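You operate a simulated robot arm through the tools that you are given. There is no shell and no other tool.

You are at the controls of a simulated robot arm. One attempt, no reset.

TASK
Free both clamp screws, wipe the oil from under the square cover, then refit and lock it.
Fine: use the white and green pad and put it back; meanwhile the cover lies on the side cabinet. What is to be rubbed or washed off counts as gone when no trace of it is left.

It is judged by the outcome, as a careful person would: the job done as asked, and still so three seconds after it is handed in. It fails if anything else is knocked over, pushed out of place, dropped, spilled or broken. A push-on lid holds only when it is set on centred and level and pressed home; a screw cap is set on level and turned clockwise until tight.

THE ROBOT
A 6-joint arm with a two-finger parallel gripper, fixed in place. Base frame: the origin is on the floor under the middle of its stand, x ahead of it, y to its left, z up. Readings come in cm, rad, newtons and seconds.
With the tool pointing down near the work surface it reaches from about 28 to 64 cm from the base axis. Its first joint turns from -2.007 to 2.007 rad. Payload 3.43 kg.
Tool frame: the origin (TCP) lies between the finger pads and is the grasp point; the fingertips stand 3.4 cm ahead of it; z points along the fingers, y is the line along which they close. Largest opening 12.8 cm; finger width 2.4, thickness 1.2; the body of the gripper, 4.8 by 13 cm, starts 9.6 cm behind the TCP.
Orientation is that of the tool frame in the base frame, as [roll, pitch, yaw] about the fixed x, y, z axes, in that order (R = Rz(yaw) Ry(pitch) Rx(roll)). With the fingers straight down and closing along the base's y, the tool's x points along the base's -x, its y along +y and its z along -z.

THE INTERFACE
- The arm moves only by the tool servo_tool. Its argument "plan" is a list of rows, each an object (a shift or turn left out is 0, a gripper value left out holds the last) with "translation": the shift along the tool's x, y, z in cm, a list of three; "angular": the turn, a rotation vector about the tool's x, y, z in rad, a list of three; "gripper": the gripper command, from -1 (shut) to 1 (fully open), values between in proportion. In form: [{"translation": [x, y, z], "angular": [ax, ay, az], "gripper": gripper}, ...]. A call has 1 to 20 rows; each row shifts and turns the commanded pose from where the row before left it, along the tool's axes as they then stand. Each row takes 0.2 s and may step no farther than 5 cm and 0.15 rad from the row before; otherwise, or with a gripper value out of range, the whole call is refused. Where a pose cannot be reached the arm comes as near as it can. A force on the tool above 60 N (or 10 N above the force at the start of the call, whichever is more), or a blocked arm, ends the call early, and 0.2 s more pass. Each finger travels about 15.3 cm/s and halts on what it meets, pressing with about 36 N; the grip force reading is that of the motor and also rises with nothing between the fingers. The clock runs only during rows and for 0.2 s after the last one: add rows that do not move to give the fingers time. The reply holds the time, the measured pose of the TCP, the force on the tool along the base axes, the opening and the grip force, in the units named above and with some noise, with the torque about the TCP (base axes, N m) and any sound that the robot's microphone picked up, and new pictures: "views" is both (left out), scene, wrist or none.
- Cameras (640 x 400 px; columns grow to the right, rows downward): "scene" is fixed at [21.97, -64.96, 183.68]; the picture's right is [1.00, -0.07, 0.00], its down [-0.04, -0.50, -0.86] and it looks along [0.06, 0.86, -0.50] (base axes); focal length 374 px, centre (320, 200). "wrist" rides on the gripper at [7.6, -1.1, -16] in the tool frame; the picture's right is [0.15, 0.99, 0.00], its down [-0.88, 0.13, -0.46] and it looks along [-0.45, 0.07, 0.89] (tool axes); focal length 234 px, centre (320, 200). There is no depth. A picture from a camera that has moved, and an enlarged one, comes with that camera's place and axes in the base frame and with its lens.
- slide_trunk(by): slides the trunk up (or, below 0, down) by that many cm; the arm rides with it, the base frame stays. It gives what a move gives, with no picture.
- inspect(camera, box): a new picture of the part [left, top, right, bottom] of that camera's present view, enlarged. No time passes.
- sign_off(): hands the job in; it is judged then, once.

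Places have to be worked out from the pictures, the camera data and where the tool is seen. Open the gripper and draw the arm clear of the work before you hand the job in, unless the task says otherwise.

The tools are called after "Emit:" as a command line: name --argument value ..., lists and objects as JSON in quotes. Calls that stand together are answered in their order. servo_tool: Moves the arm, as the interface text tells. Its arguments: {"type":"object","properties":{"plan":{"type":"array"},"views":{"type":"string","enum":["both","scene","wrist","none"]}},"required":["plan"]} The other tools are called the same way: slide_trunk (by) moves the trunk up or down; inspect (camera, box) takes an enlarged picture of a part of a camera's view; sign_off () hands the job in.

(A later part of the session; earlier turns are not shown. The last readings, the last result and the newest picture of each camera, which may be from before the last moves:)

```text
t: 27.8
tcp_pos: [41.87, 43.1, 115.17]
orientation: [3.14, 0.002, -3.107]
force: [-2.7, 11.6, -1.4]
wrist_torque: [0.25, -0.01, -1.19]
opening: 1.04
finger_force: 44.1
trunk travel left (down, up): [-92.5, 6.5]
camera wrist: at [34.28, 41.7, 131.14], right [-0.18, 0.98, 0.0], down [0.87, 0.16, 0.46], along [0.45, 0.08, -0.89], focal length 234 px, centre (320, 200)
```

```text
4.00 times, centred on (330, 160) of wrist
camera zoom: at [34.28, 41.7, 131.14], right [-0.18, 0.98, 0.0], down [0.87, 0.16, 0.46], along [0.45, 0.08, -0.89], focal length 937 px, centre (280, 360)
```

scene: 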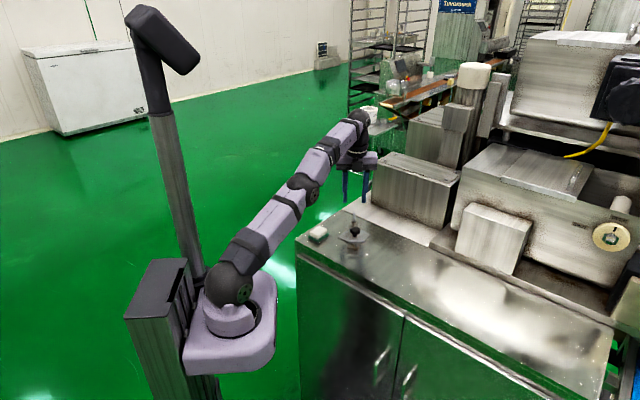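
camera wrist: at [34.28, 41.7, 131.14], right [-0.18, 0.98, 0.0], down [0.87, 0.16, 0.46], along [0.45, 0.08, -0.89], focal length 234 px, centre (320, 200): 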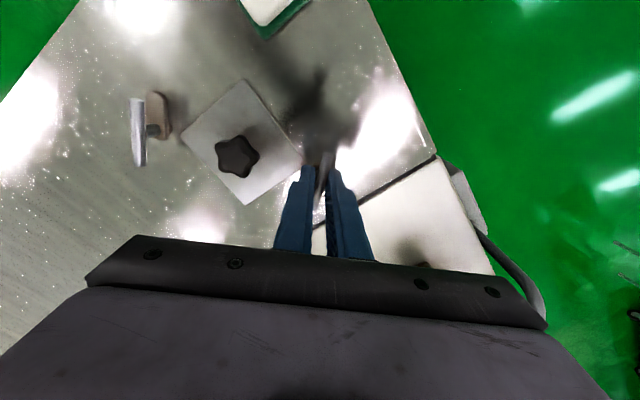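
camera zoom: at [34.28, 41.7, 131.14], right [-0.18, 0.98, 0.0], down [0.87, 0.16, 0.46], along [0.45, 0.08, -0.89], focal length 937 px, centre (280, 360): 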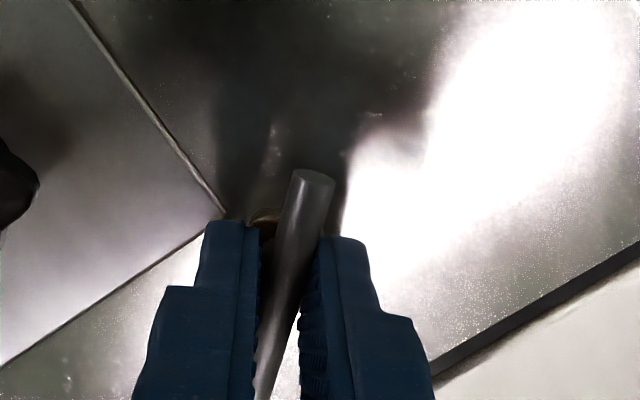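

The second clamp has reached its stop (torque −1.2 N·m) with the dog off the plate. I'll relieve the twist, open, and rise.

Emit:
servo_tool --plan '[{"angular": [0, 0, 0.08]}, {"angular": [0, 0, 0.02], "gripper": -0.3}, {"angular": [0, 0, 0]}, {"angular": [0, 0, 0]}, {"translation": [0, 0, -1.5]}, {"translation": [0, 0, -2.5]}, {"translation": [0, 0, -3]}, {"translation": [4, -2, 0]}, {"translation": [0, 0, 0]}]' --views "both"

Emit:
inspect --camera "wrist" --box '[210, 90, 430, 240]'

Emit:
inspect --camera "scene" --box '[320, 205, 390, 255]'

```text
t: 29.8
tcp_pos: [37.95, 41.33, 122.02]
orientation: [-3.141, -0.002, 3.078]
force: [0.5, 0.4, -0.2]
wrist_torque: [-0.05, 0.06, 0.0]
opening: 4.49
finger_force: 0.1
trunk travel left (down, up): [-92.5, 6.5]
camera wrist: at [30.25, 40.78, 137.99], right [-0.08, 1.0, 0.0], down [0.89, 0.07, 0.45], along [0.45, 0.04, -0.89], focal length 234 px, centre (320, 200)
```

scene: 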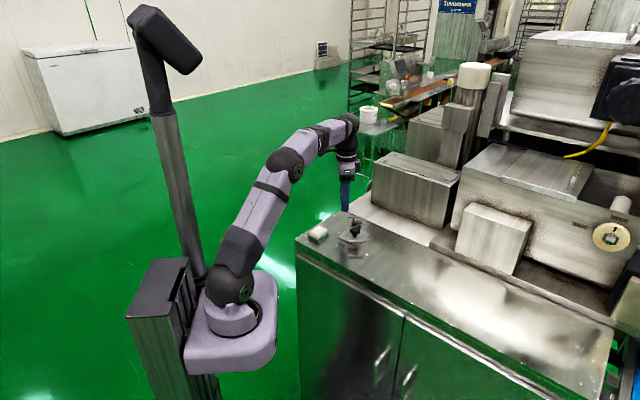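
wrist: 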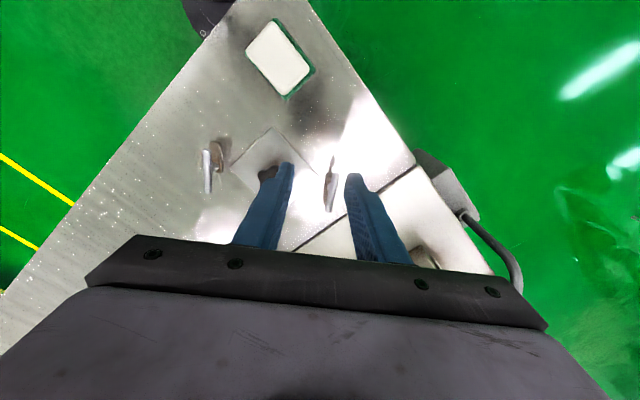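

```text
2.67 times, centred on (320, 165) of wrist
camera zoom: at [30.25, 40.78, 137.99], right [-0.08, 1.0, 0.0], down [0.89, 0.07, 0.45], along [0.45, 0.04, -0.89], focal length 624 px, centre (320, 293)
```

zoom: 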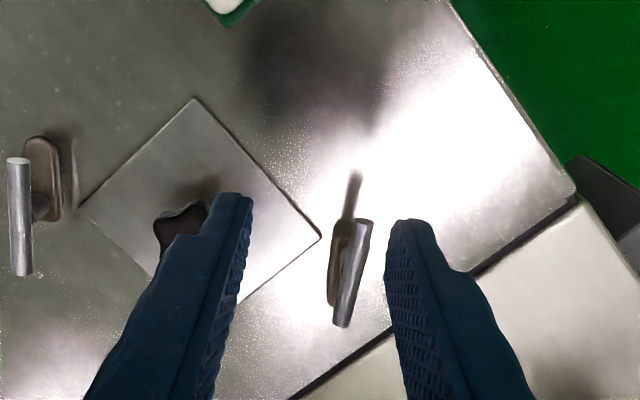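

```text
8.00 times, centred on (355, 230) of scene
camera zoom: at [21.97, -64.96, 183.68], right [1.0, -0.07, 0.0], down [-0.04, -0.5, -0.86], along [0.06, 0.86, -0.5], focal length 2989 px, centre (40, -40)
```

zoom: 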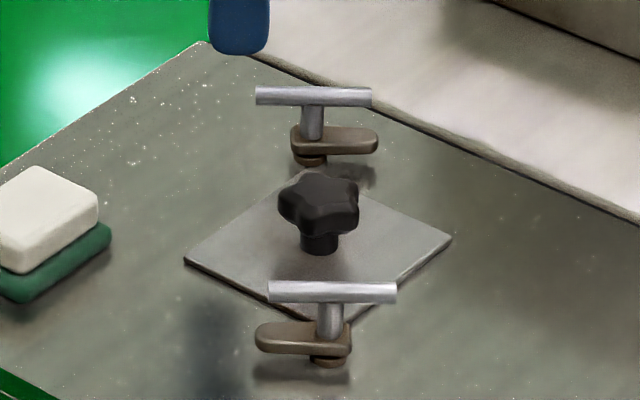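

Both clamps are open and their dogs clear of the plate. Next I'll hover over the star knob (about (40.8, 36.15), top z≈113) to align for gripping it.

Emit:
servo_tool --plan '[{"translation": [-1.6, -2.5, 0], "gripper": 0}, {"translation": [-1.57, -2.49, 0]}, {"translation": [0, 0, 1.0]}, {"translation": [0, 0, 0]}]' --views "wrist"

Emit:
inspect --camera "wrist" --box '[250, 110, 390, 210]'

```text
t: 30.8
tcp_pos: [40.43, 36.0, 121.14]
orientation: [3.14, 0.0, 3.076]
force: [0.4, -0.3, -0.5]
wrist_torque: [0.03, 0.0, -0.02]
opening: 6.4
finger_force: 0.0
trunk travel left (down, up): [-92.5, 6.5]
camera wrist: at [32.79, 35.37, 137.2], right [-0.08, 1.0, 0.0], down [0.89, 0.07, 0.46], along [0.45, 0.04, -0.89], focal length 234 px, centre (320, 200)
```

wrist: 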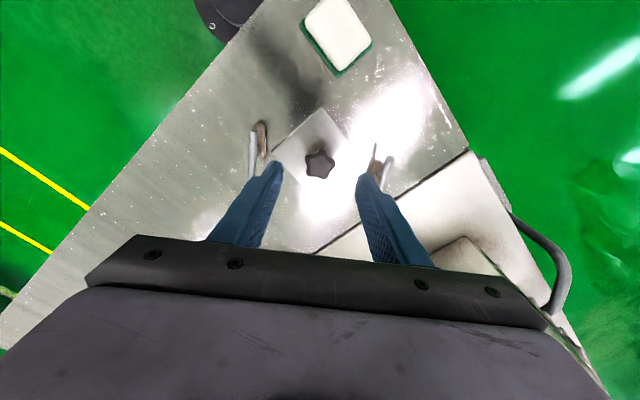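

```text
4.00 times, centred on (320, 160) of wrist
camera zoom: at [32.79, 35.37, 137.2], right [-0.08, 1.0, 0.0], down [0.89, 0.07, 0.46], along [0.45, 0.04, -0.89], focal length 937 px, centre (320, 360)
```

zoom: 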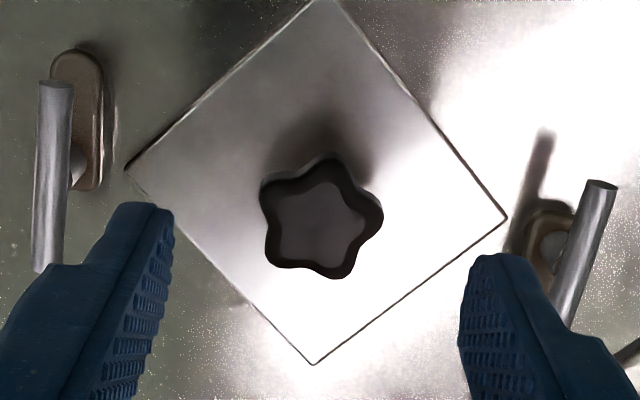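

The plate's top surface triangulates to z≈110.15 with centre (41.08, 36.08) and knob top ≈112.5; one knob lobe points about 0.19 rad left of +y. I'll line the fingers up with that lobe and lower to check.

Emit:
servo_tool --plan '[{"translation": [-0.64, 0.11, 0]}, {"angular": [0, 0, -0.125]}, {"angular": [0, 0, -0.125]}, {"translation": [0, 0, 1.5]}, {"translation": [0, 0, 1.5]}, {"translation": [0, 0, 1]}, {"translation": [0, 0, 0]}]' --views "wrist"

Emit:
inspect --camera "wrist" --box '[250, 110, 390, 210]'

```text
t: 32.4
tcp_pos: [41.25, 36.14, 117.18]
orientation: [3.141, 0.0, -2.957]
force: [0.0, -0.7, 0.4]
wrist_torque: [-0.04, 0.01, -0.01]
opening: 6.39
finger_force: 0.0
trunk travel left (down, up): [-92.5, 6.5]
camera wrist: at [34.01, 33.58, 133.16], right [-0.33, 0.95, 0.0], down [0.84, 0.29, 0.46], along [0.43, 0.15, -0.89], focal length 234 px, centre (320, 200)
```

wrist: 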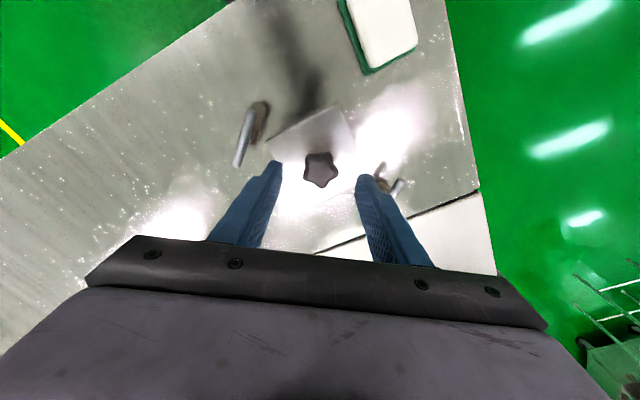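

```text
4.00 times, centred on (320, 160) of wrist
camera zoom: at [34.01, 33.58, 133.16], right [-0.33, 0.95, 0.0], down [0.84, 0.29, 0.46], along [0.43, 0.15, -0.89], focal length 937 px, centre (320, 360)
```

zoom: 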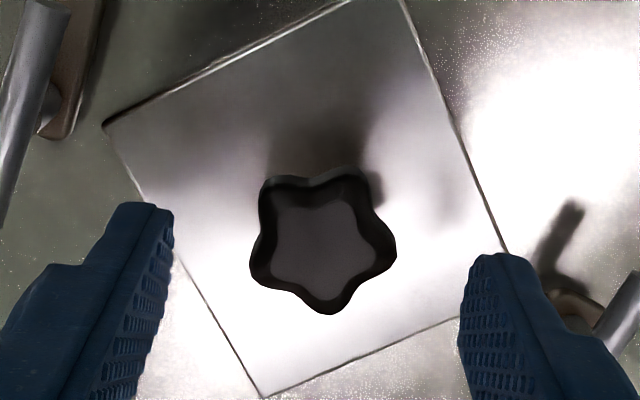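

The fingers are aligned with the lobes and the knob is centred within 0.1 cm of the tool. I'll lower to z≈114 (tips just above the plate) and close on the knob.

Emit:
servo_tool --plan '[{"translation": [0.1, 0, 1.2]}, {"translation": [0, 0, 1.2]}, {"translation": [0, 0, 0.75]}, {"translation": [0, 0, 0]}, {"translation": [0, 0, 0], "gripper": -0.4}, {"translation": [0, 0, 0]}]' --views "wrist"

Emit:
inspect --camera "wrist" --box '[250, 110, 390, 210]'

Emit:
inspect --camera "scene" --box '[320, 205, 390, 255]'

```text
t: 33.8
tcp_pos: [40.94, 36.07, 114.0]
orientation: [-3.141, 0.0, -2.957]
force: [-0.9, 0.1, 0.8]
wrist_torque: [-0.01, -0.05, 0.02]
opening: 3.85
finger_force: 0.1
trunk travel left (down, up): [-92.5, 6.5]
camera wrist: at [33.91, 33.54, 130.06], right [-0.33, 0.95, 0.0], down [0.84, 0.29, 0.46], along [0.43, 0.15, -0.89], focal length 234 px, centre (320, 200)
```

wrist: 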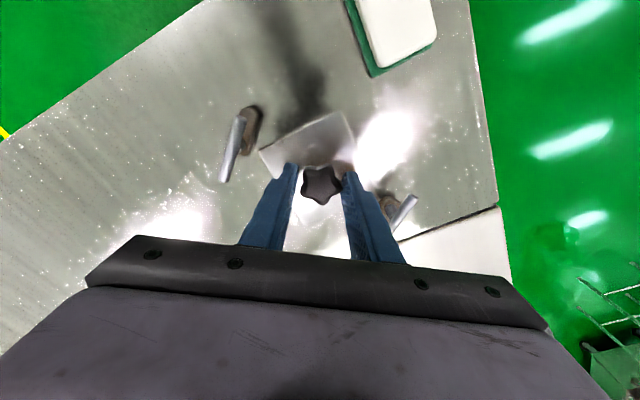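

```text
4.00 times, centred on (320, 160) of wrist
camera zoom: at [33.91, 33.54, 130.06], right [-0.33, 0.95, 0.0], down [0.84, 0.29, 0.46], along [0.43, 0.15, -0.89], focal length 937 px, centre (320, 360)
```

zoom: 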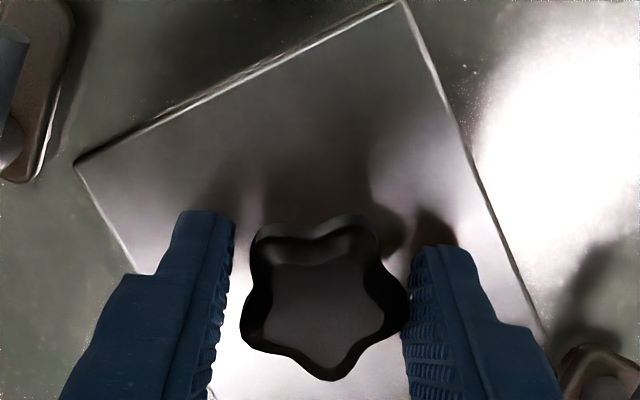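

```text
8.00 times, centred on (355, 230) of scene
camera zoom: at [21.97, -64.96, 183.68], right [1.0, -0.07, 0.0], down [-0.04, -0.5, -0.86], along [0.06, 0.86, -0.5], focal length 2989 px, centre (40, -40)
```

zoom: 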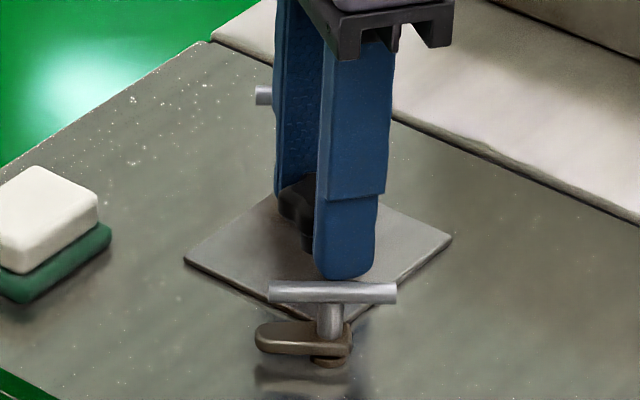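

The knob sits between the fingers, very slightly to the right; I'll shift 0.1 cm and close fully.

Emit:
servo_tool --plan '[{"translation": [0, 0.1, 0]}, {"translation": [0, 0, 0], "gripper": -1}, {"translation": [0, 0, 0]}, {"translation": [0, 0, 0]}, {"translation": [0, 0, 0]}]' --views "wrist"

Emit:
inspect --camera "wrist" --box '[250, 110, 390, 210]'

```text
t: 35.0
tcp_pos: [41.06, 36.22, 114.15]
orientation: [3.139, 0.0, -2.957]
force: [0.8, 0.4, 0.8]
wrist_torque: [-0.04, 0.02, -0.03]
opening: 3.2
finger_force: 36.0
trunk travel left (down, up): [-92.5, 6.5]
camera wrist: at [33.9, 33.6, 130.1], right [-0.33, 0.95, 0.0], down [0.84, 0.29, 0.46], along [0.43, 0.15, -0.89], focal length 234 px, centre (320, 200)
```

wrist: 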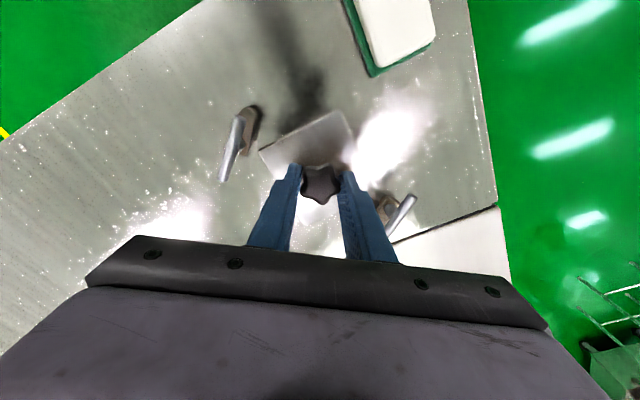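

```text
4.00 times, centred on (320, 160) of wrist
camera zoom: at [33.9, 33.6, 130.1], right [-0.33, 0.95, 0.0], down [0.84, 0.29, 0.46], along [0.43, 0.15, -0.89], focal length 937 px, centre (320, 360)
```

zoom: 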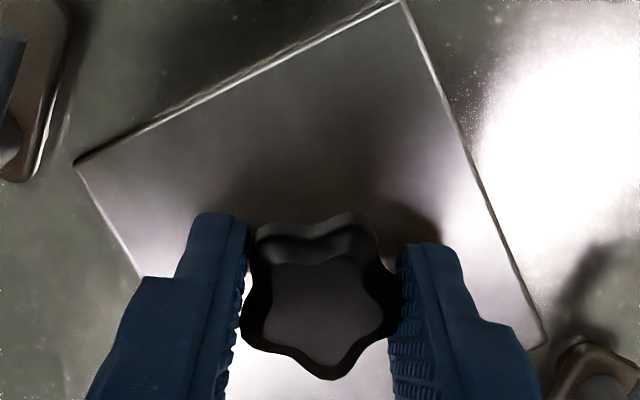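

Gripped (opening 3.2, no side load). I'll lift straight up slowly, checking the corners clear the T-bars.

Emit:
servo_tool --plan '[{"translation": [0, 0, -0.4]}, {"translation": [0, 0, -0.6]}, {"translation": [0, 0, -0.6]}, {"translation": [0, 0, -0.6]}, {"translation": [0, 0, 0]}]' --views "both"

Emit:
inspect --camera "scene" --box '[320, 205, 390, 255]'

```text
t: 36.2
tcp_pos: [41.17, 36.22, 116.24]
orientation: [-3.141, 0.001, -2.957]
force: [0.4, -1.4, -2.7]
wrist_torque: [0.0, 0.01, 0.02]
opening: 3.21
finger_force: 35.7
trunk travel left (down, up): [-92.5, 6.5]
camera wrist: at [33.89, 33.62, 132.18], right [-0.33, 0.95, 0.0], down [0.84, 0.29, 0.46], along [0.43, 0.15, -0.89], focal length 234 px, centre (320, 200)
```

scene: 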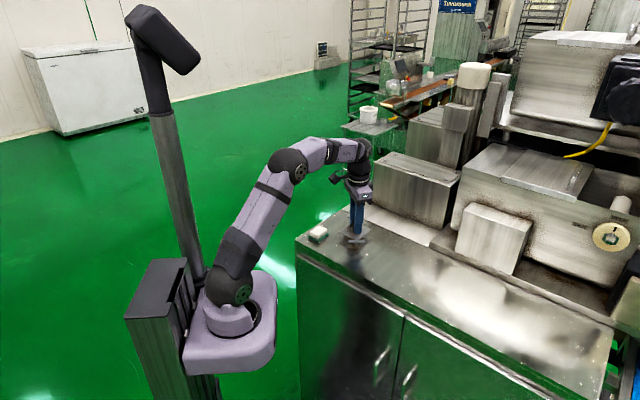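
wrist: 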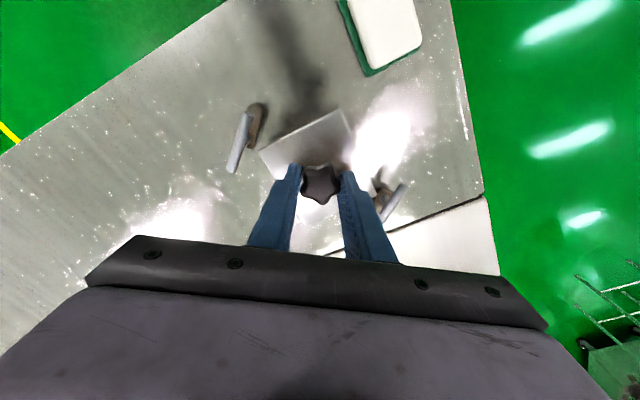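

```text
8.00 times, centred on (355, 230) of scene
camera zoom: at [21.97, -64.96, 183.68], right [1.0, -0.07, 0.0], down [-0.04, -0.5, -0.86], along [0.06, 0.86, -0.5], focal length 2989 px, centre (40, -40)
```

zoom: 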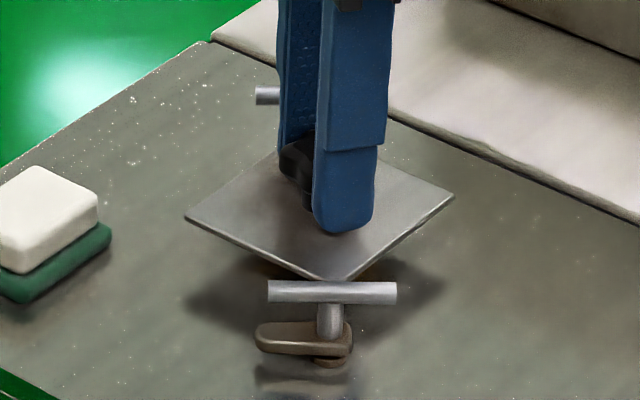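

The cover lifts freely, level in the grip. I'll lift it a further 5 cm so it clears the T-bars.

Emit:
servo_tool --plan '[{"translation": [0, 0, -1]}, {"translation": [0, 0, -1.4]}, {"translation": [0, 0, -1.4]}, {"translation": [0, 0, -1.2]}, {"translation": [0, 0, 0]}]' --views "both"

Emit:
inspect --camera "scene" --box '[310, 195, 400, 260]'

Emit:
inspect --camera "scene" --box '[340, 215, 460, 300]'

```text
t: 37.4
tcp_pos: [41.15, 36.23, 121.09]
orientation: [3.141, -0.001, -2.957]
force: [-0.7, 0.2, -3.6]
wrist_torque: [0.01, -0.01, 0.04]
opening: 3.19
finger_force: 35.8
trunk travel left (down, up): [-92.5, 6.5]
camera wrist: at [33.94, 33.76, 137.13], right [-0.33, 0.95, 0.0], down [0.84, 0.29, 0.46], along [0.43, 0.15, -0.89], focal length 234 px, centre (320, 200)
```

scene: 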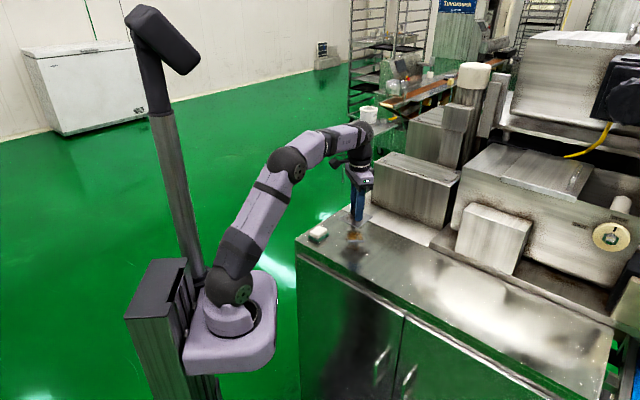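
wrist: 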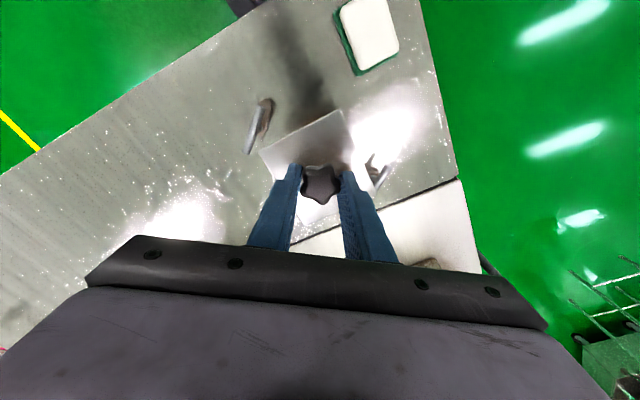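

```text
6.15 times, centred on (355, 228) of scene
camera zoom: at [21.97, -64.96, 183.68], right [1.0, -0.07, 0.0], down [-0.04, -0.5, -0.86], along [0.06, 0.86, -0.5], focal length 2299 px, centre (105, 31)
```

zoom: 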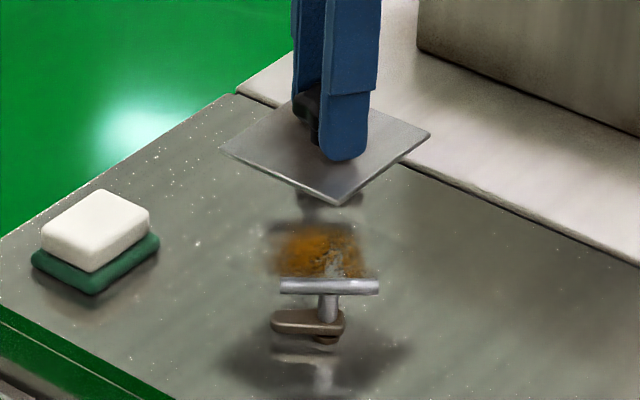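

```text
4.71 times, centred on (400, 258) of scene
camera zoom: at [21.97, -64.96, 183.68], right [1.0, -0.07, 0.0], down [-0.04, -0.5, -0.86], along [0.06, 0.86, -0.5], focal length 1758 px, centre (-56, -71)
```

zoom: 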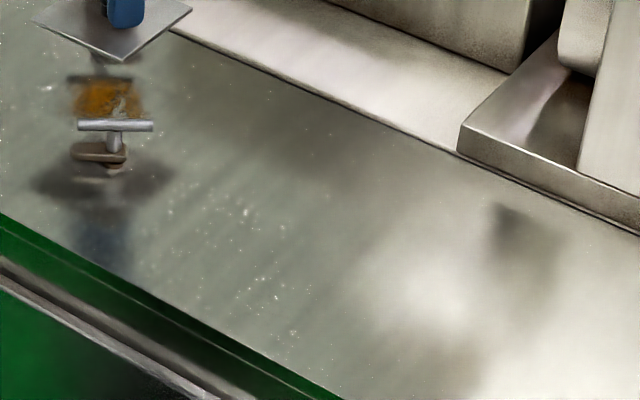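

The oil stain is visible directly under where the cover sat. I'll carry the cover over the low clamp to a clear spot on the cabinet top at about (50.5, 24.5), keeping its orientation.

Emit:
servo_tool --plan '[{"translation": [-1.408, -2.65, 0]}, {"translation": [-1.408, -2.65, 0]}, {"translation": [-1.408, -2.65, 0]}, {"translation": [-1.408, -2.65, 0]}, {"translation": [-1.408, -2.65, 0]}, {"translation": [0, 0, 0]}]' --views "both"

Emit:
inspect --camera "scene" --box '[310, 200, 430, 280]'

```text
t: 38.8
tcp_pos: [50.3, 24.63, 121.07]
orientation: [-3.141, -0.001, -2.956]
force: [0.0, -0.4, -3.2]
wrist_torque: [-0.02, 0.0, 0.0]
opening: 3.16
finger_force: 35.7
trunk travel left (down, up): [-92.5, 6.5]
camera wrist: at [43.06, 22.08, 137.08], right [-0.33, 0.95, 0.0], down [0.84, 0.29, 0.46], along [0.43, 0.15, -0.89], focal length 234 px, centre (320, 200)
```

scene: 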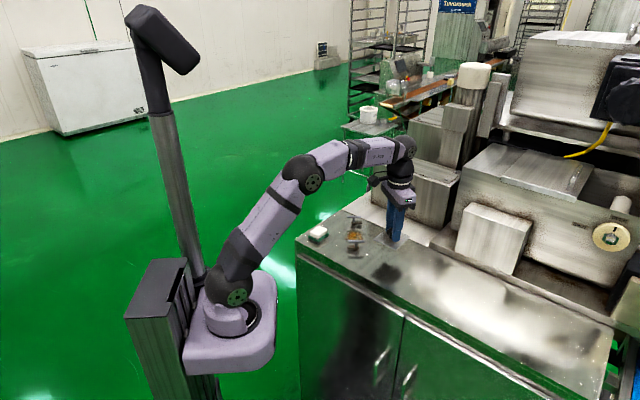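
wrist: 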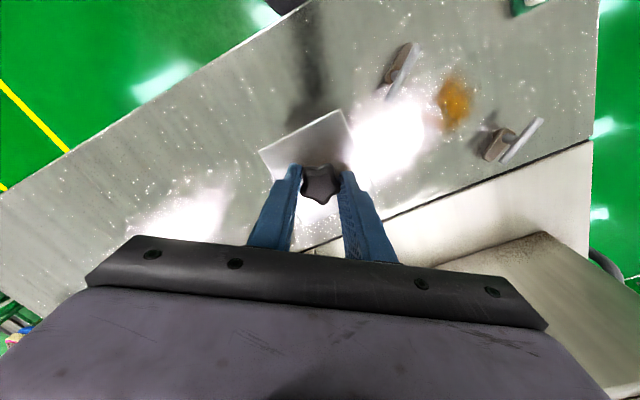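

```text
5.00 times, centred on (370, 240) of scene
camera zoom: at [21.97, -64.96, 183.68], right [1.0, -0.07, 0.0], down [-0.04, -0.5, -0.86], along [0.06, 0.86, -0.5], focal length 1868 px, centre (70, 0)
```

zoom: 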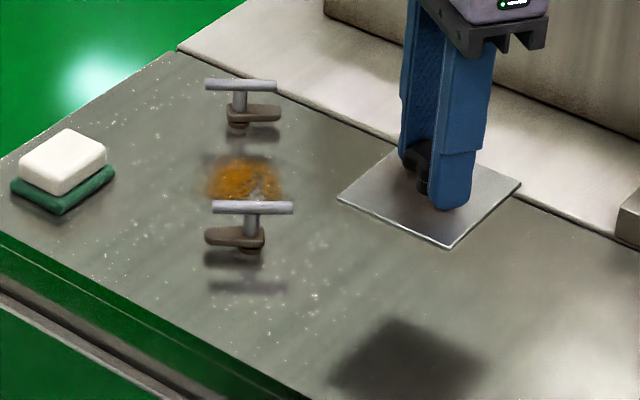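

Before lowering, I'll take a close look at the stain from here to measure its extent.

Emit:
inspect --camera "wrist" --box '[370, 30, 560, 170]'

Emit:
inspect --camera "scene" --box '[340, 220, 375, 250]'

```text
2.86 times, centred on (465, 100) of wrist
camera zoom: at [43.06, 22.08, 137.08], right [-0.33, 0.95, 0.0], down [0.84, 0.29, 0.46], along [0.43, 0.15, -0.89], focal length 669 px, centre (-94, 486)
```

zoom: 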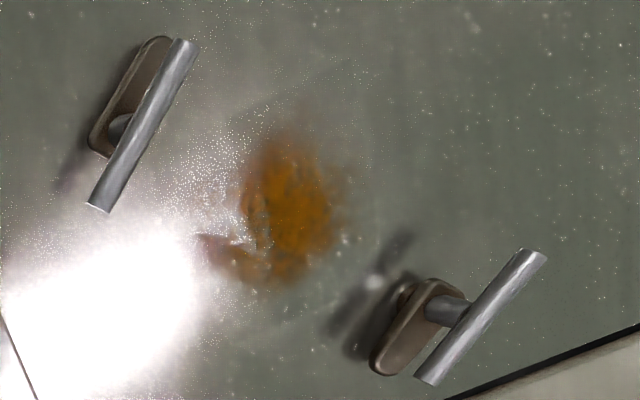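

```text
13.33 times, centred on (358, 235) of scene
camera zoom: at [21.97, -64.96, 183.68], right [1.0, -0.07, 0.0], down [-0.04, -0.5, -0.86], along [0.06, 0.86, -0.5], focal length 4982 px, centre (-180, -267)
```

zoom: 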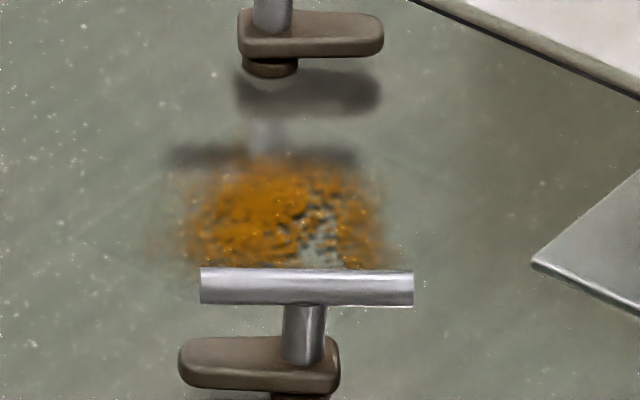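

The stain spans roughly x 37.3–43.4, y 33.8–38.7. Now I'll lower the cover onto the cabinet top at this spot, slowing near contact.

Emit:
servo_tool --plan '[{"translation": [0, 0, 1.5]}, {"translation": [0, 0, 1.5]}, {"translation": [0, 0, 1.5]}, {"translation": [0, 0, 1.0]}, {"translation": [0, 0, 0.6]}, {"translation": [0, 0, 0.4]}, {"translation": [0, 0, 0]}]' --views "both"

Emit:
inspect --camera "scene" --box '[370, 215, 430, 260]'

```text
t: 40.4
tcp_pos: [50.5, 24.63, 114.65]
orientation: [3.14, 0.0, -2.959]
force: [-0.5, 0.9, -2.0]
wrist_torque: [-0.01, -0.02, -0.04]
opening: 3.19
finger_force: 36.9
trunk travel left (down, up): [-92.5, 6.5]
camera wrist: at [43.24, 22.0, 130.67], right [-0.33, 0.95, 0.0], down [0.84, 0.29, 0.46], along [0.43, 0.15, -0.89], focal length 234 px, centre (320, 200)
```

scene: 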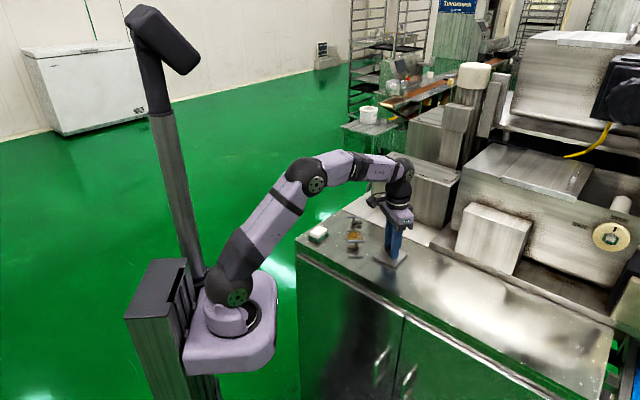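
wrist: 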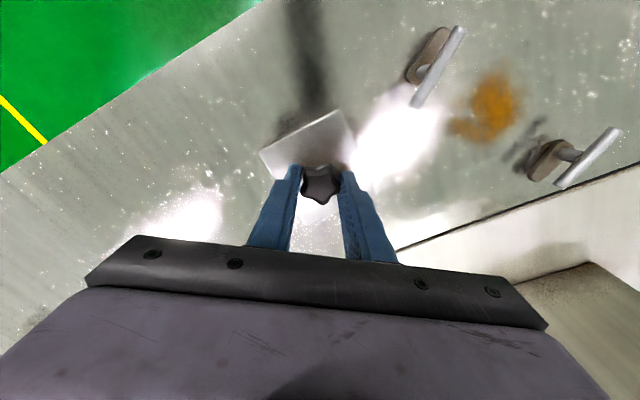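

```text
8.89 times, centred on (400, 238) of scene
camera zoom: at [21.97, -64.96, 183.68], right [1.0, -0.07, 0.0], down [-0.04, -0.5, -0.86], along [0.06, 0.86, -0.5], focal length 3321 px, centre (-391, -133)
```

zoom: 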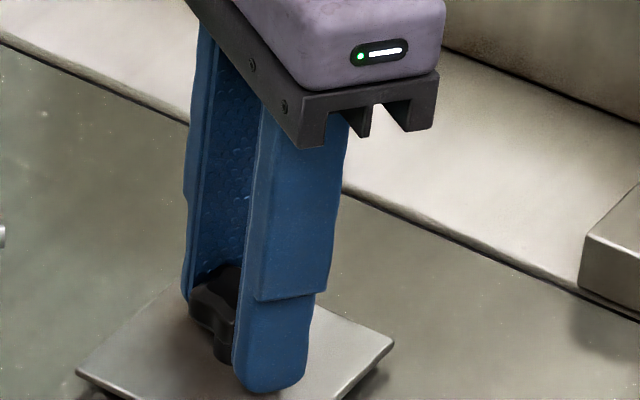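

Still 0.5–0.7 cm above the surface by my count. I'll lower in small increments and watch for contact force.

Emit:
servo_tool --plan '[{"translation": [0, 0, 0.25]}, {"translation": [0, 0, 0.2]}, {"translation": [0, 0, 0.1]}, {"translation": [0, 0, 0]}]' --views "none"

```text
t: 41.4
tcp_pos: [50.39, 24.53, 114.11]
orientation: [-3.142, -0.001, -2.955]
force: [0.1, 0.0, -2.5]
wrist_torque: [-0.03, -0.09, 0.01]
opening: 3.18
finger_force: 36.0
trunk travel left (down, up): [-92.5, 6.5]
```

Emit:
servo_tool --plan '[{"translation": [0, 0, 0.1]}, {"translation": [0, 0, 0.08]}, {"translation": [0, 0, 0]}]' --views "scene"

Emit:
inspect --camera "scene" --box '[370, 220, 430, 270]'

```text
t: 42.2
tcp_pos: [50.55, 24.5, 114.17]
orientation: [3.14, 0.003, -2.957]
force: [1.0, 2.1, 10.5]
wrist_torque: [-0.15, 0.55, -0.1]
opening: 3.21
finger_force: 35.8
trunk travel left (down, up): [-92.5, 6.5]
```

scene: 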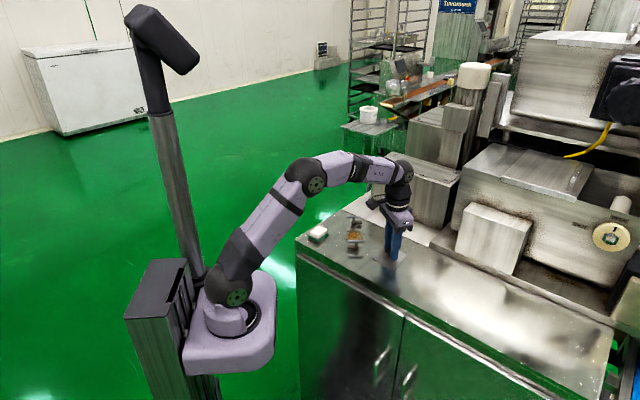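

```text
8.00 times, centred on (400, 245) of scene
camera zoom: at [21.97, -64.96, 183.68], right [1.0, -0.07, 0.0], down [-0.04, -0.5, -0.86], along [0.06, 0.86, -0.5], focal length 2989 px, centre (-320, -160)
```

zoom: 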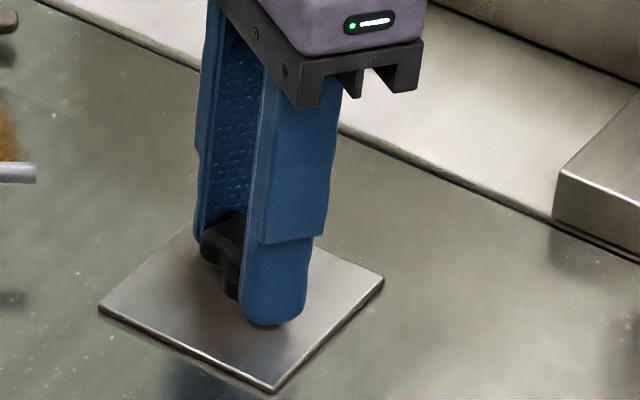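

Contact is made (net ~13 N), so the cover is resting flat at the same height as its seat. I'll relieve slightly, open, and retreat straight up.

Emit:
servo_tool --plan '[{"translation": [0, 0, -0.06]}, {"translation": [0, 0, 0], "gripper": 0}, {"translation": [0, 0, 0]}, {"translation": [0, 0, 0]}, {"translation": [0, 0, -1]}, {"translation": [0, 0, -2]}, {"translation": [0, 0, -3]}, {"translation": [0, 0, -2.5]}, {"translation": [0, 0, 0]}]' --views "both"

Emit:
inspect --camera "scene" --box '[310, 205, 430, 280]'

```text
t: 44.2
tcp_pos: [50.47, 24.45, 122.57]
orientation: [-3.141, 0.001, -2.958]
force: [0.2, 0.1, 0.4]
wrist_torque: [0.04, -0.05, 0.0]
opening: 6.39
finger_force: 0.1
trunk travel left (down, up): [-92.5, 6.5]
camera wrist: at [43.25, 21.92, 138.58], right [-0.33, 0.95, 0.0], down [0.84, 0.29, 0.46], along [0.43, 0.15, -0.89], focal length 234 px, centre (320, 200)
```

scene: 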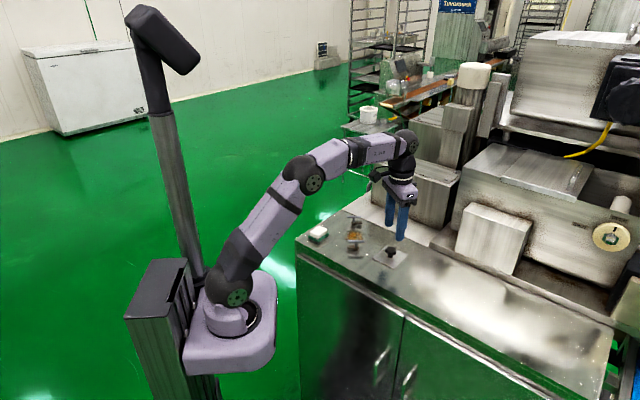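
wrist: 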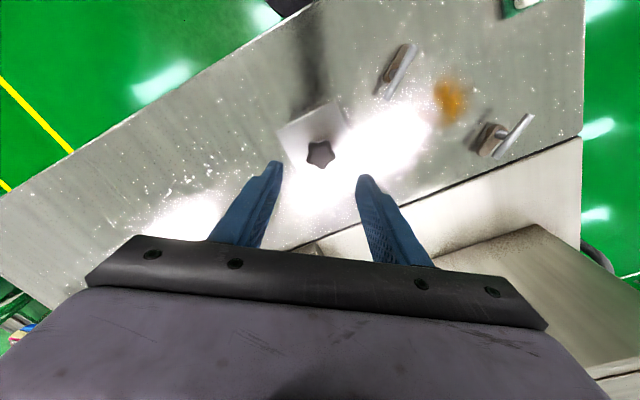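

```text
5.33 times, centred on (370, 242) of scene
camera zoom: at [21.97, -64.96, 183.68], right [1.0, -0.07, 0.0], down [-0.04, -0.5, -0.86], along [0.06, 0.86, -0.5], focal length 1993 px, centre (53, -27)
```

zoom: 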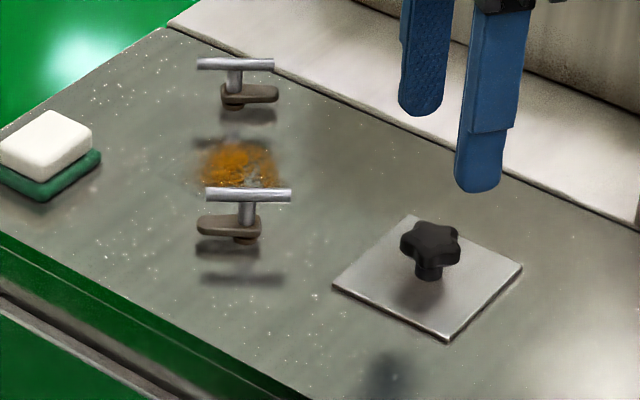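

The cover lies flat on the cabinet top. Next is the pad: I'll move over it and look straight down to get its size and orientation.

Emit:
servo_tool --plan '[{"translation": [2.99, 2.6, -0.5]}, {"translation": [2.99, 2.6, -0.5]}, {"translation": [2.99, 2.6, -0.5]}, {"translation": [2.99, 2.6, 0], "gripper": 0.4}, {"translation": [2.99, 2.6, 0]}, {"translation": [2.99, 2.6, 0]}, {"translation": [0, 0, 0]}]' --views "both"

Emit:
inspect --camera "wrist" --box '[220, 70, 420, 210]'

Emit:
inspect --camera "scene" --box '[295, 215, 345, 250]'

```text
t: 45.8
tcp_pos: [30.07, 36.58, 124.05]
orientation: [3.141, 0.0, -2.957]
force: [0.3, -0.9, -0.3]
wrist_torque: [-0.01, -0.02, -0.01]
opening: 8.96
finger_force: 0.0
trunk travel left (down, up): [-92.5, 6.5]
camera wrist: at [22.81, 34.05, 140.05], right [-0.33, 0.95, 0.0], down [0.84, 0.29, 0.46], along [0.43, 0.15, -0.89], focal length 234 px, centre (320, 200)
```

scene: 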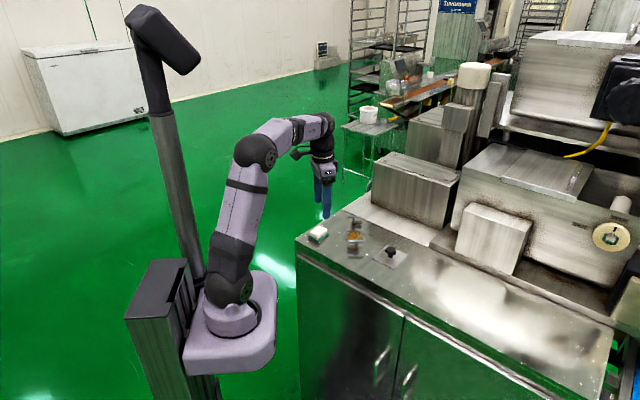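
wrist: 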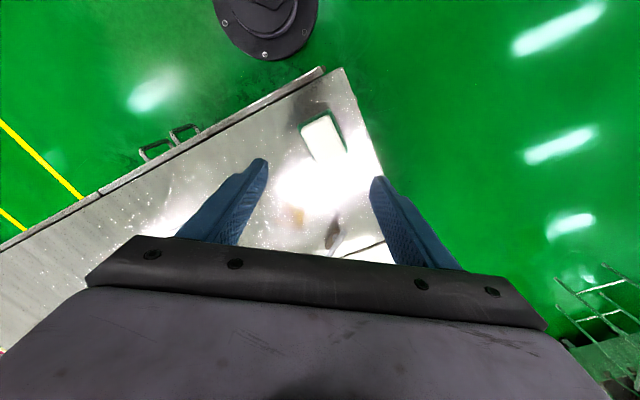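

```text
2.86 times, centred on (320, 140) of wrist
camera zoom: at [22.81, 34.05, 140.05], right [-0.33, 0.95, 0.0], down [0.84, 0.29, 0.46], along [0.43, 0.15, -0.89], focal length 669 px, centre (320, 371)
```

zoom: 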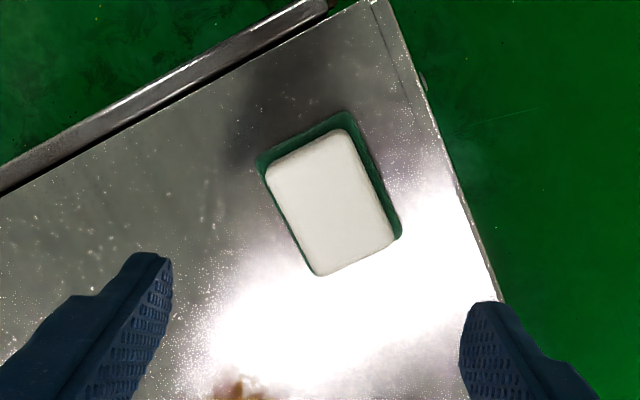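

```text
11.43 times, centred on (320, 232) of scene
camera zoom: at [21.97, -64.96, 183.68], right [1.0, -0.07, 0.0], down [-0.04, -0.5, -0.86], along [0.06, 0.86, -0.5], focal length 4270 px, centre (320, -171)
```

zoom: 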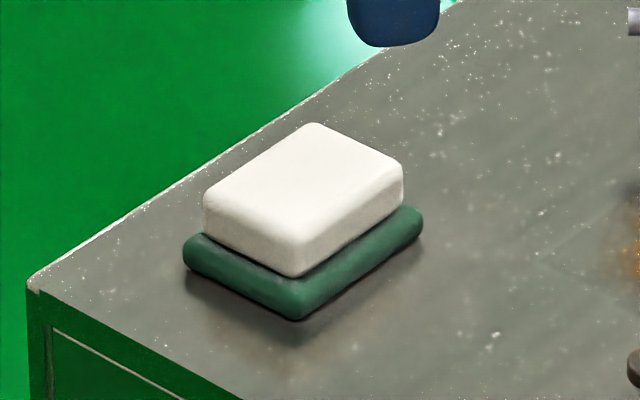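

The pad's white block is about 3.5 × 5 cm on a slightly larger green base, centred near (28.6, 36.6), long axis at about 45°. I'll turn the tool so the fingers close across its short sides and come lower for a check.

Emit:
servo_tool --plan '[{"angular": [0, 0, -0.15]}, {"angular": [0, 0, -0.15]}, {"angular": [0, 0, -0.15]}, {"angular": [0, 0, -0.15]}, {"translation": [1.04, 1.04, 1.5]}, {"translation": [0, 0, 1.5]}, {"translation": [0, 0, 0]}]' --views "both"

Emit:
inspect --camera "wrist" --box '[220, 70, 420, 210]'

```text
t: 47.4
tcp_pos: [28.5, 36.53, 120.96]
orientation: [3.141, 0.002, -2.356]
force: [0.2, 1.0, -0.6]
wrist_torque: [0.0, -0.04, -0.01]
opening: 8.95
finger_force: 0.0
trunk travel left (down, up): [-92.5, 6.5]
camera wrist: at [23.95, 30.32, 136.97], right [-0.8, 0.6, 0.0], down [0.53, 0.71, 0.46], along [0.27, 0.37, -0.89], focal length 234 px, centre (320, 200)
```

scene: 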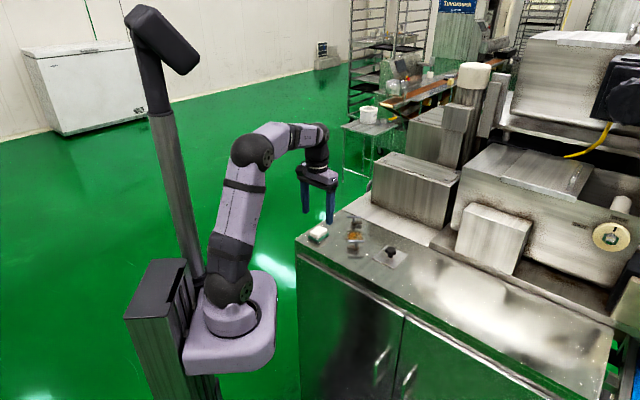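
wrist: 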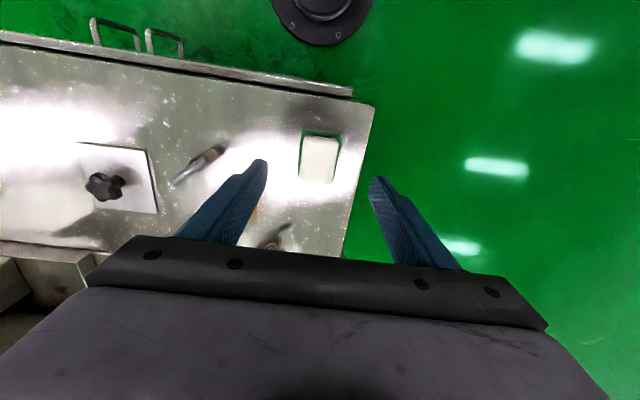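

```text
2.86 times, centred on (320, 140) of wrist
camera zoom: at [23.95, 30.32, 136.97], right [-0.8, 0.6, 0.0], down [0.53, 0.71, 0.46], along [0.27, 0.37, -0.89], focal length 669 px, centre (320, 371)
```

zoom: 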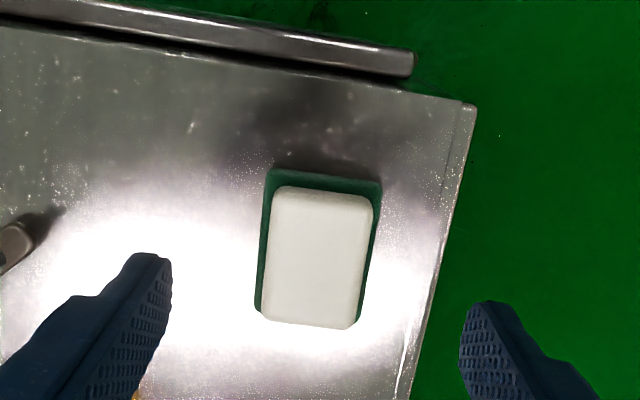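

The pad top is at about z≈112.4 with centre (28.75, 36.63), and the tool is parallel to it. I'll descend with a 6.4 cm opening so the tips stop just above the green base, and check before closing.

Emit:
servo_tool --plan '[{"translation": [-0.24, -0.11, 1.2], "gripper": 0}, {"translation": [0, 0, 1.5]}, {"translation": [0, 0, 1.5]}, {"translation": [0, 0, 1.2]}, {"translation": [0, 0, 1.1]}, {"translation": [0, 0, 0]}]' --views "both"

Emit:
inspect --camera "wrist" --box '[220, 90, 420, 230]'

Emit:
inspect --camera "scene" --box '[295, 215, 345, 250]'

```text
t: 48.8
tcp_pos: [28.62, 36.43, 114.64]
orientation: [3.141, -0.001, -2.355]
force: [-0.7, 0.8, 0.3]
wrist_torque: [0.0, 0.0, -0.02]
opening: 6.37
finger_force: 0.2
trunk travel left (down, up): [-92.5, 6.5]
camera wrist: at [24.21, 30.29, 130.6], right [-0.8, 0.6, 0.0], down [0.53, 0.71, 0.46], along [0.27, 0.37, -0.89], focal length 234 px, centre (320, 200)
```

scene: 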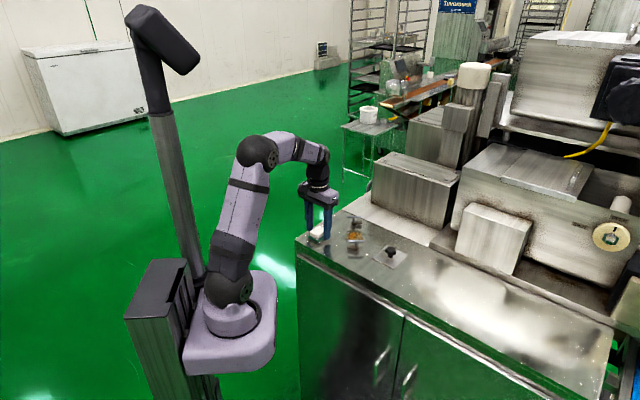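
wrist: 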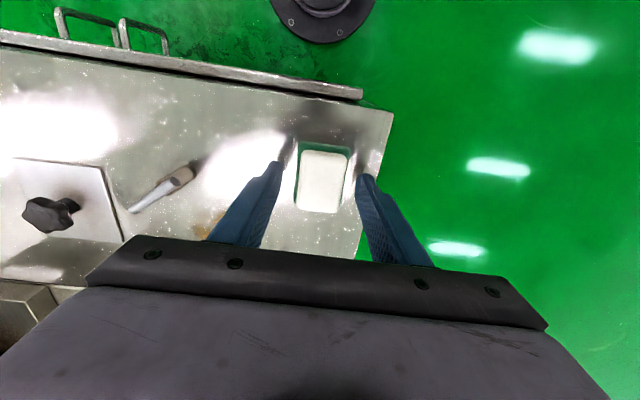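

```text
2.86 times, centred on (320, 160) of wrist
camera zoom: at [24.21, 30.29, 130.6], right [-0.8, 0.6, 0.0], down [0.53, 0.71, 0.46], along [0.27, 0.37, -0.89], focal length 669 px, centre (320, 314)
```

zoom: 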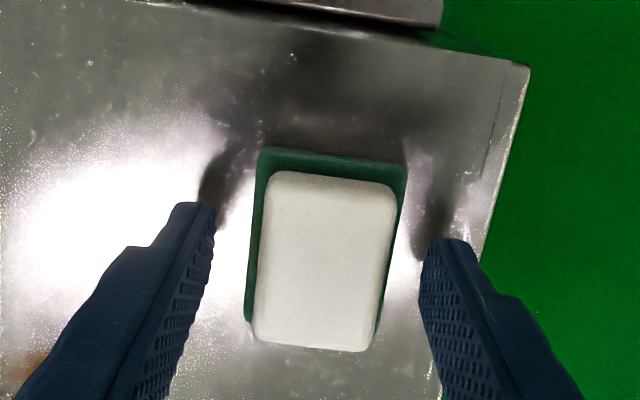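

```text
11.43 times, centred on (320, 232) of scene
camera zoom: at [21.97, -64.96, 183.68], right [1.0, -0.07, 0.0], down [-0.04, -0.5, -0.86], along [0.06, 0.86, -0.5], focal length 4270 px, centre (320, -171)
```

zoom: 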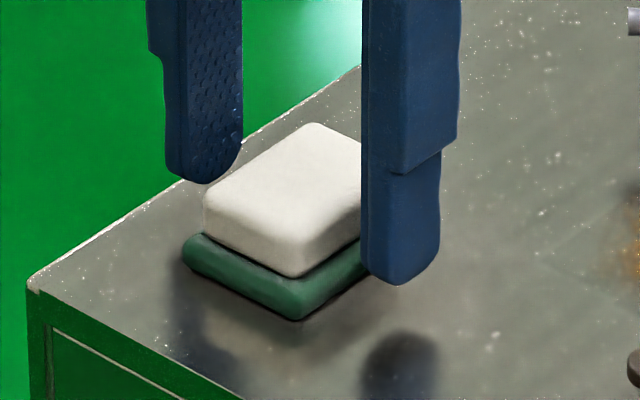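

The pad sits about 0.13 cm toward tool +y, and the tips are around 1.2 cm above the counter. I'll centre, lower a touch and close on the white block.

Emit:
servo_tool --plan '[{"translation": [-0.1, 0.15, 0.15]}, {"translation": [0, 0, 0], "gripper": -0.4}, {"translation": [0, 0, 0]}, {"translation": [0, 0, 0], "gripper": -1}, {"translation": [0, 0, 0]}, {"translation": [0, 0, 0]}]' --views "both"

Emit:
inspect --camera "wrist" --box '[220, 90, 420, 230]'

Emit:
inspect --camera "scene" --box '[295, 215, 345, 250]'

```text
t: 50.2
tcp_pos: [28.68, 36.68, 114.49]
orientation: [-3.141, -0.003, -2.355]
force: [0.6, 0.4, -0.5]
wrist_torque: [0.01, 0.01, 0.01]
opening: 3.68
finger_force: 36.2
trunk travel left (down, up): [-92.5, 6.5]
camera wrist: at [24.18, 30.51, 130.43], right [-0.8, 0.6, 0.0], down [0.53, 0.71, 0.46], along [0.27, 0.37, -0.89], focal length 234 px, centre (320, 200)
```

scene: 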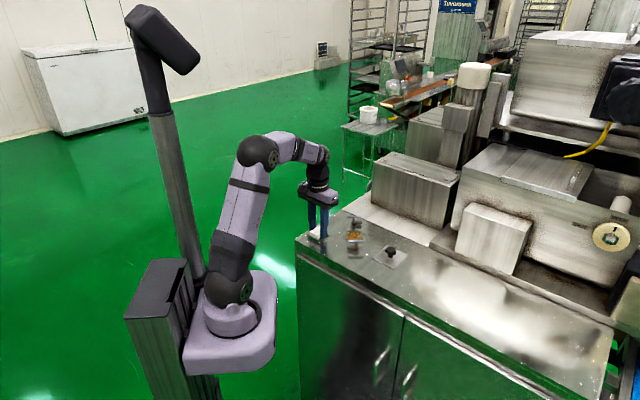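
wrist: 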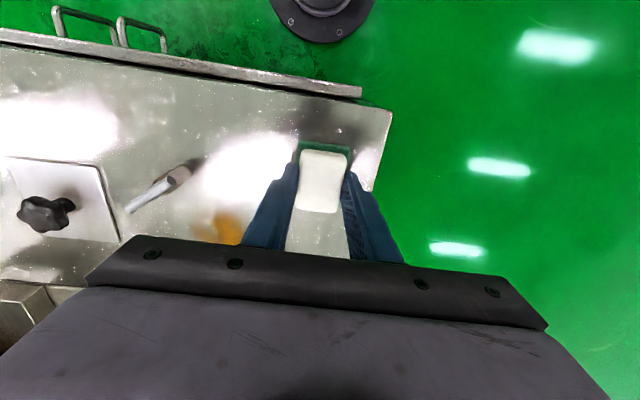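

```text
2.86 times, centred on (320, 160) of wrist
camera zoom: at [24.18, 30.51, 130.43], right [-0.8, 0.6, 0.0], down [0.53, 0.71, 0.46], along [0.27, 0.37, -0.89], focal length 669 px, centre (320, 314)
```

zoom: 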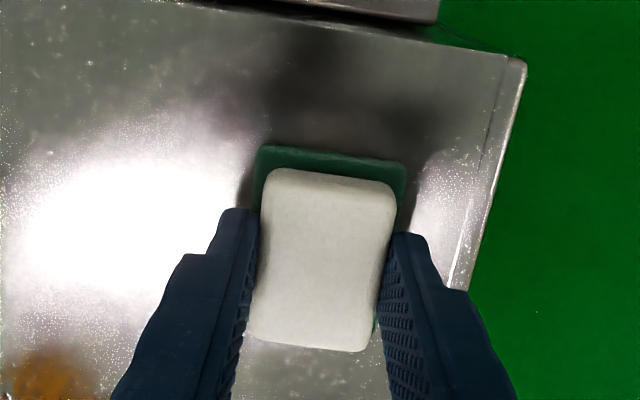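

```text
11.43 times, centred on (320, 232) of scene
camera zoom: at [21.97, -64.96, 183.68], right [1.0, -0.07, 0.0], down [-0.04, -0.5, -0.86], along [0.06, 0.86, -0.5], focal length 4270 px, centre (320, -171)
```

zoom: 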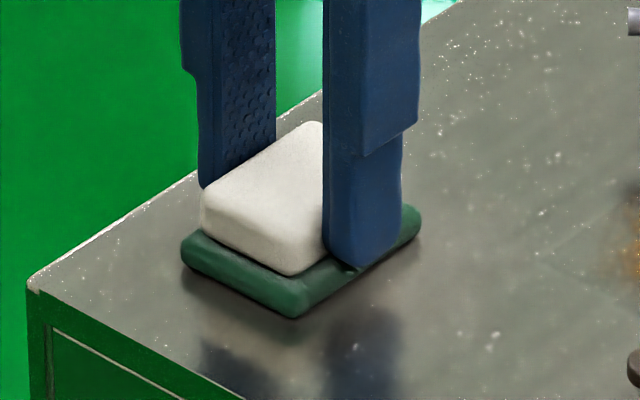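

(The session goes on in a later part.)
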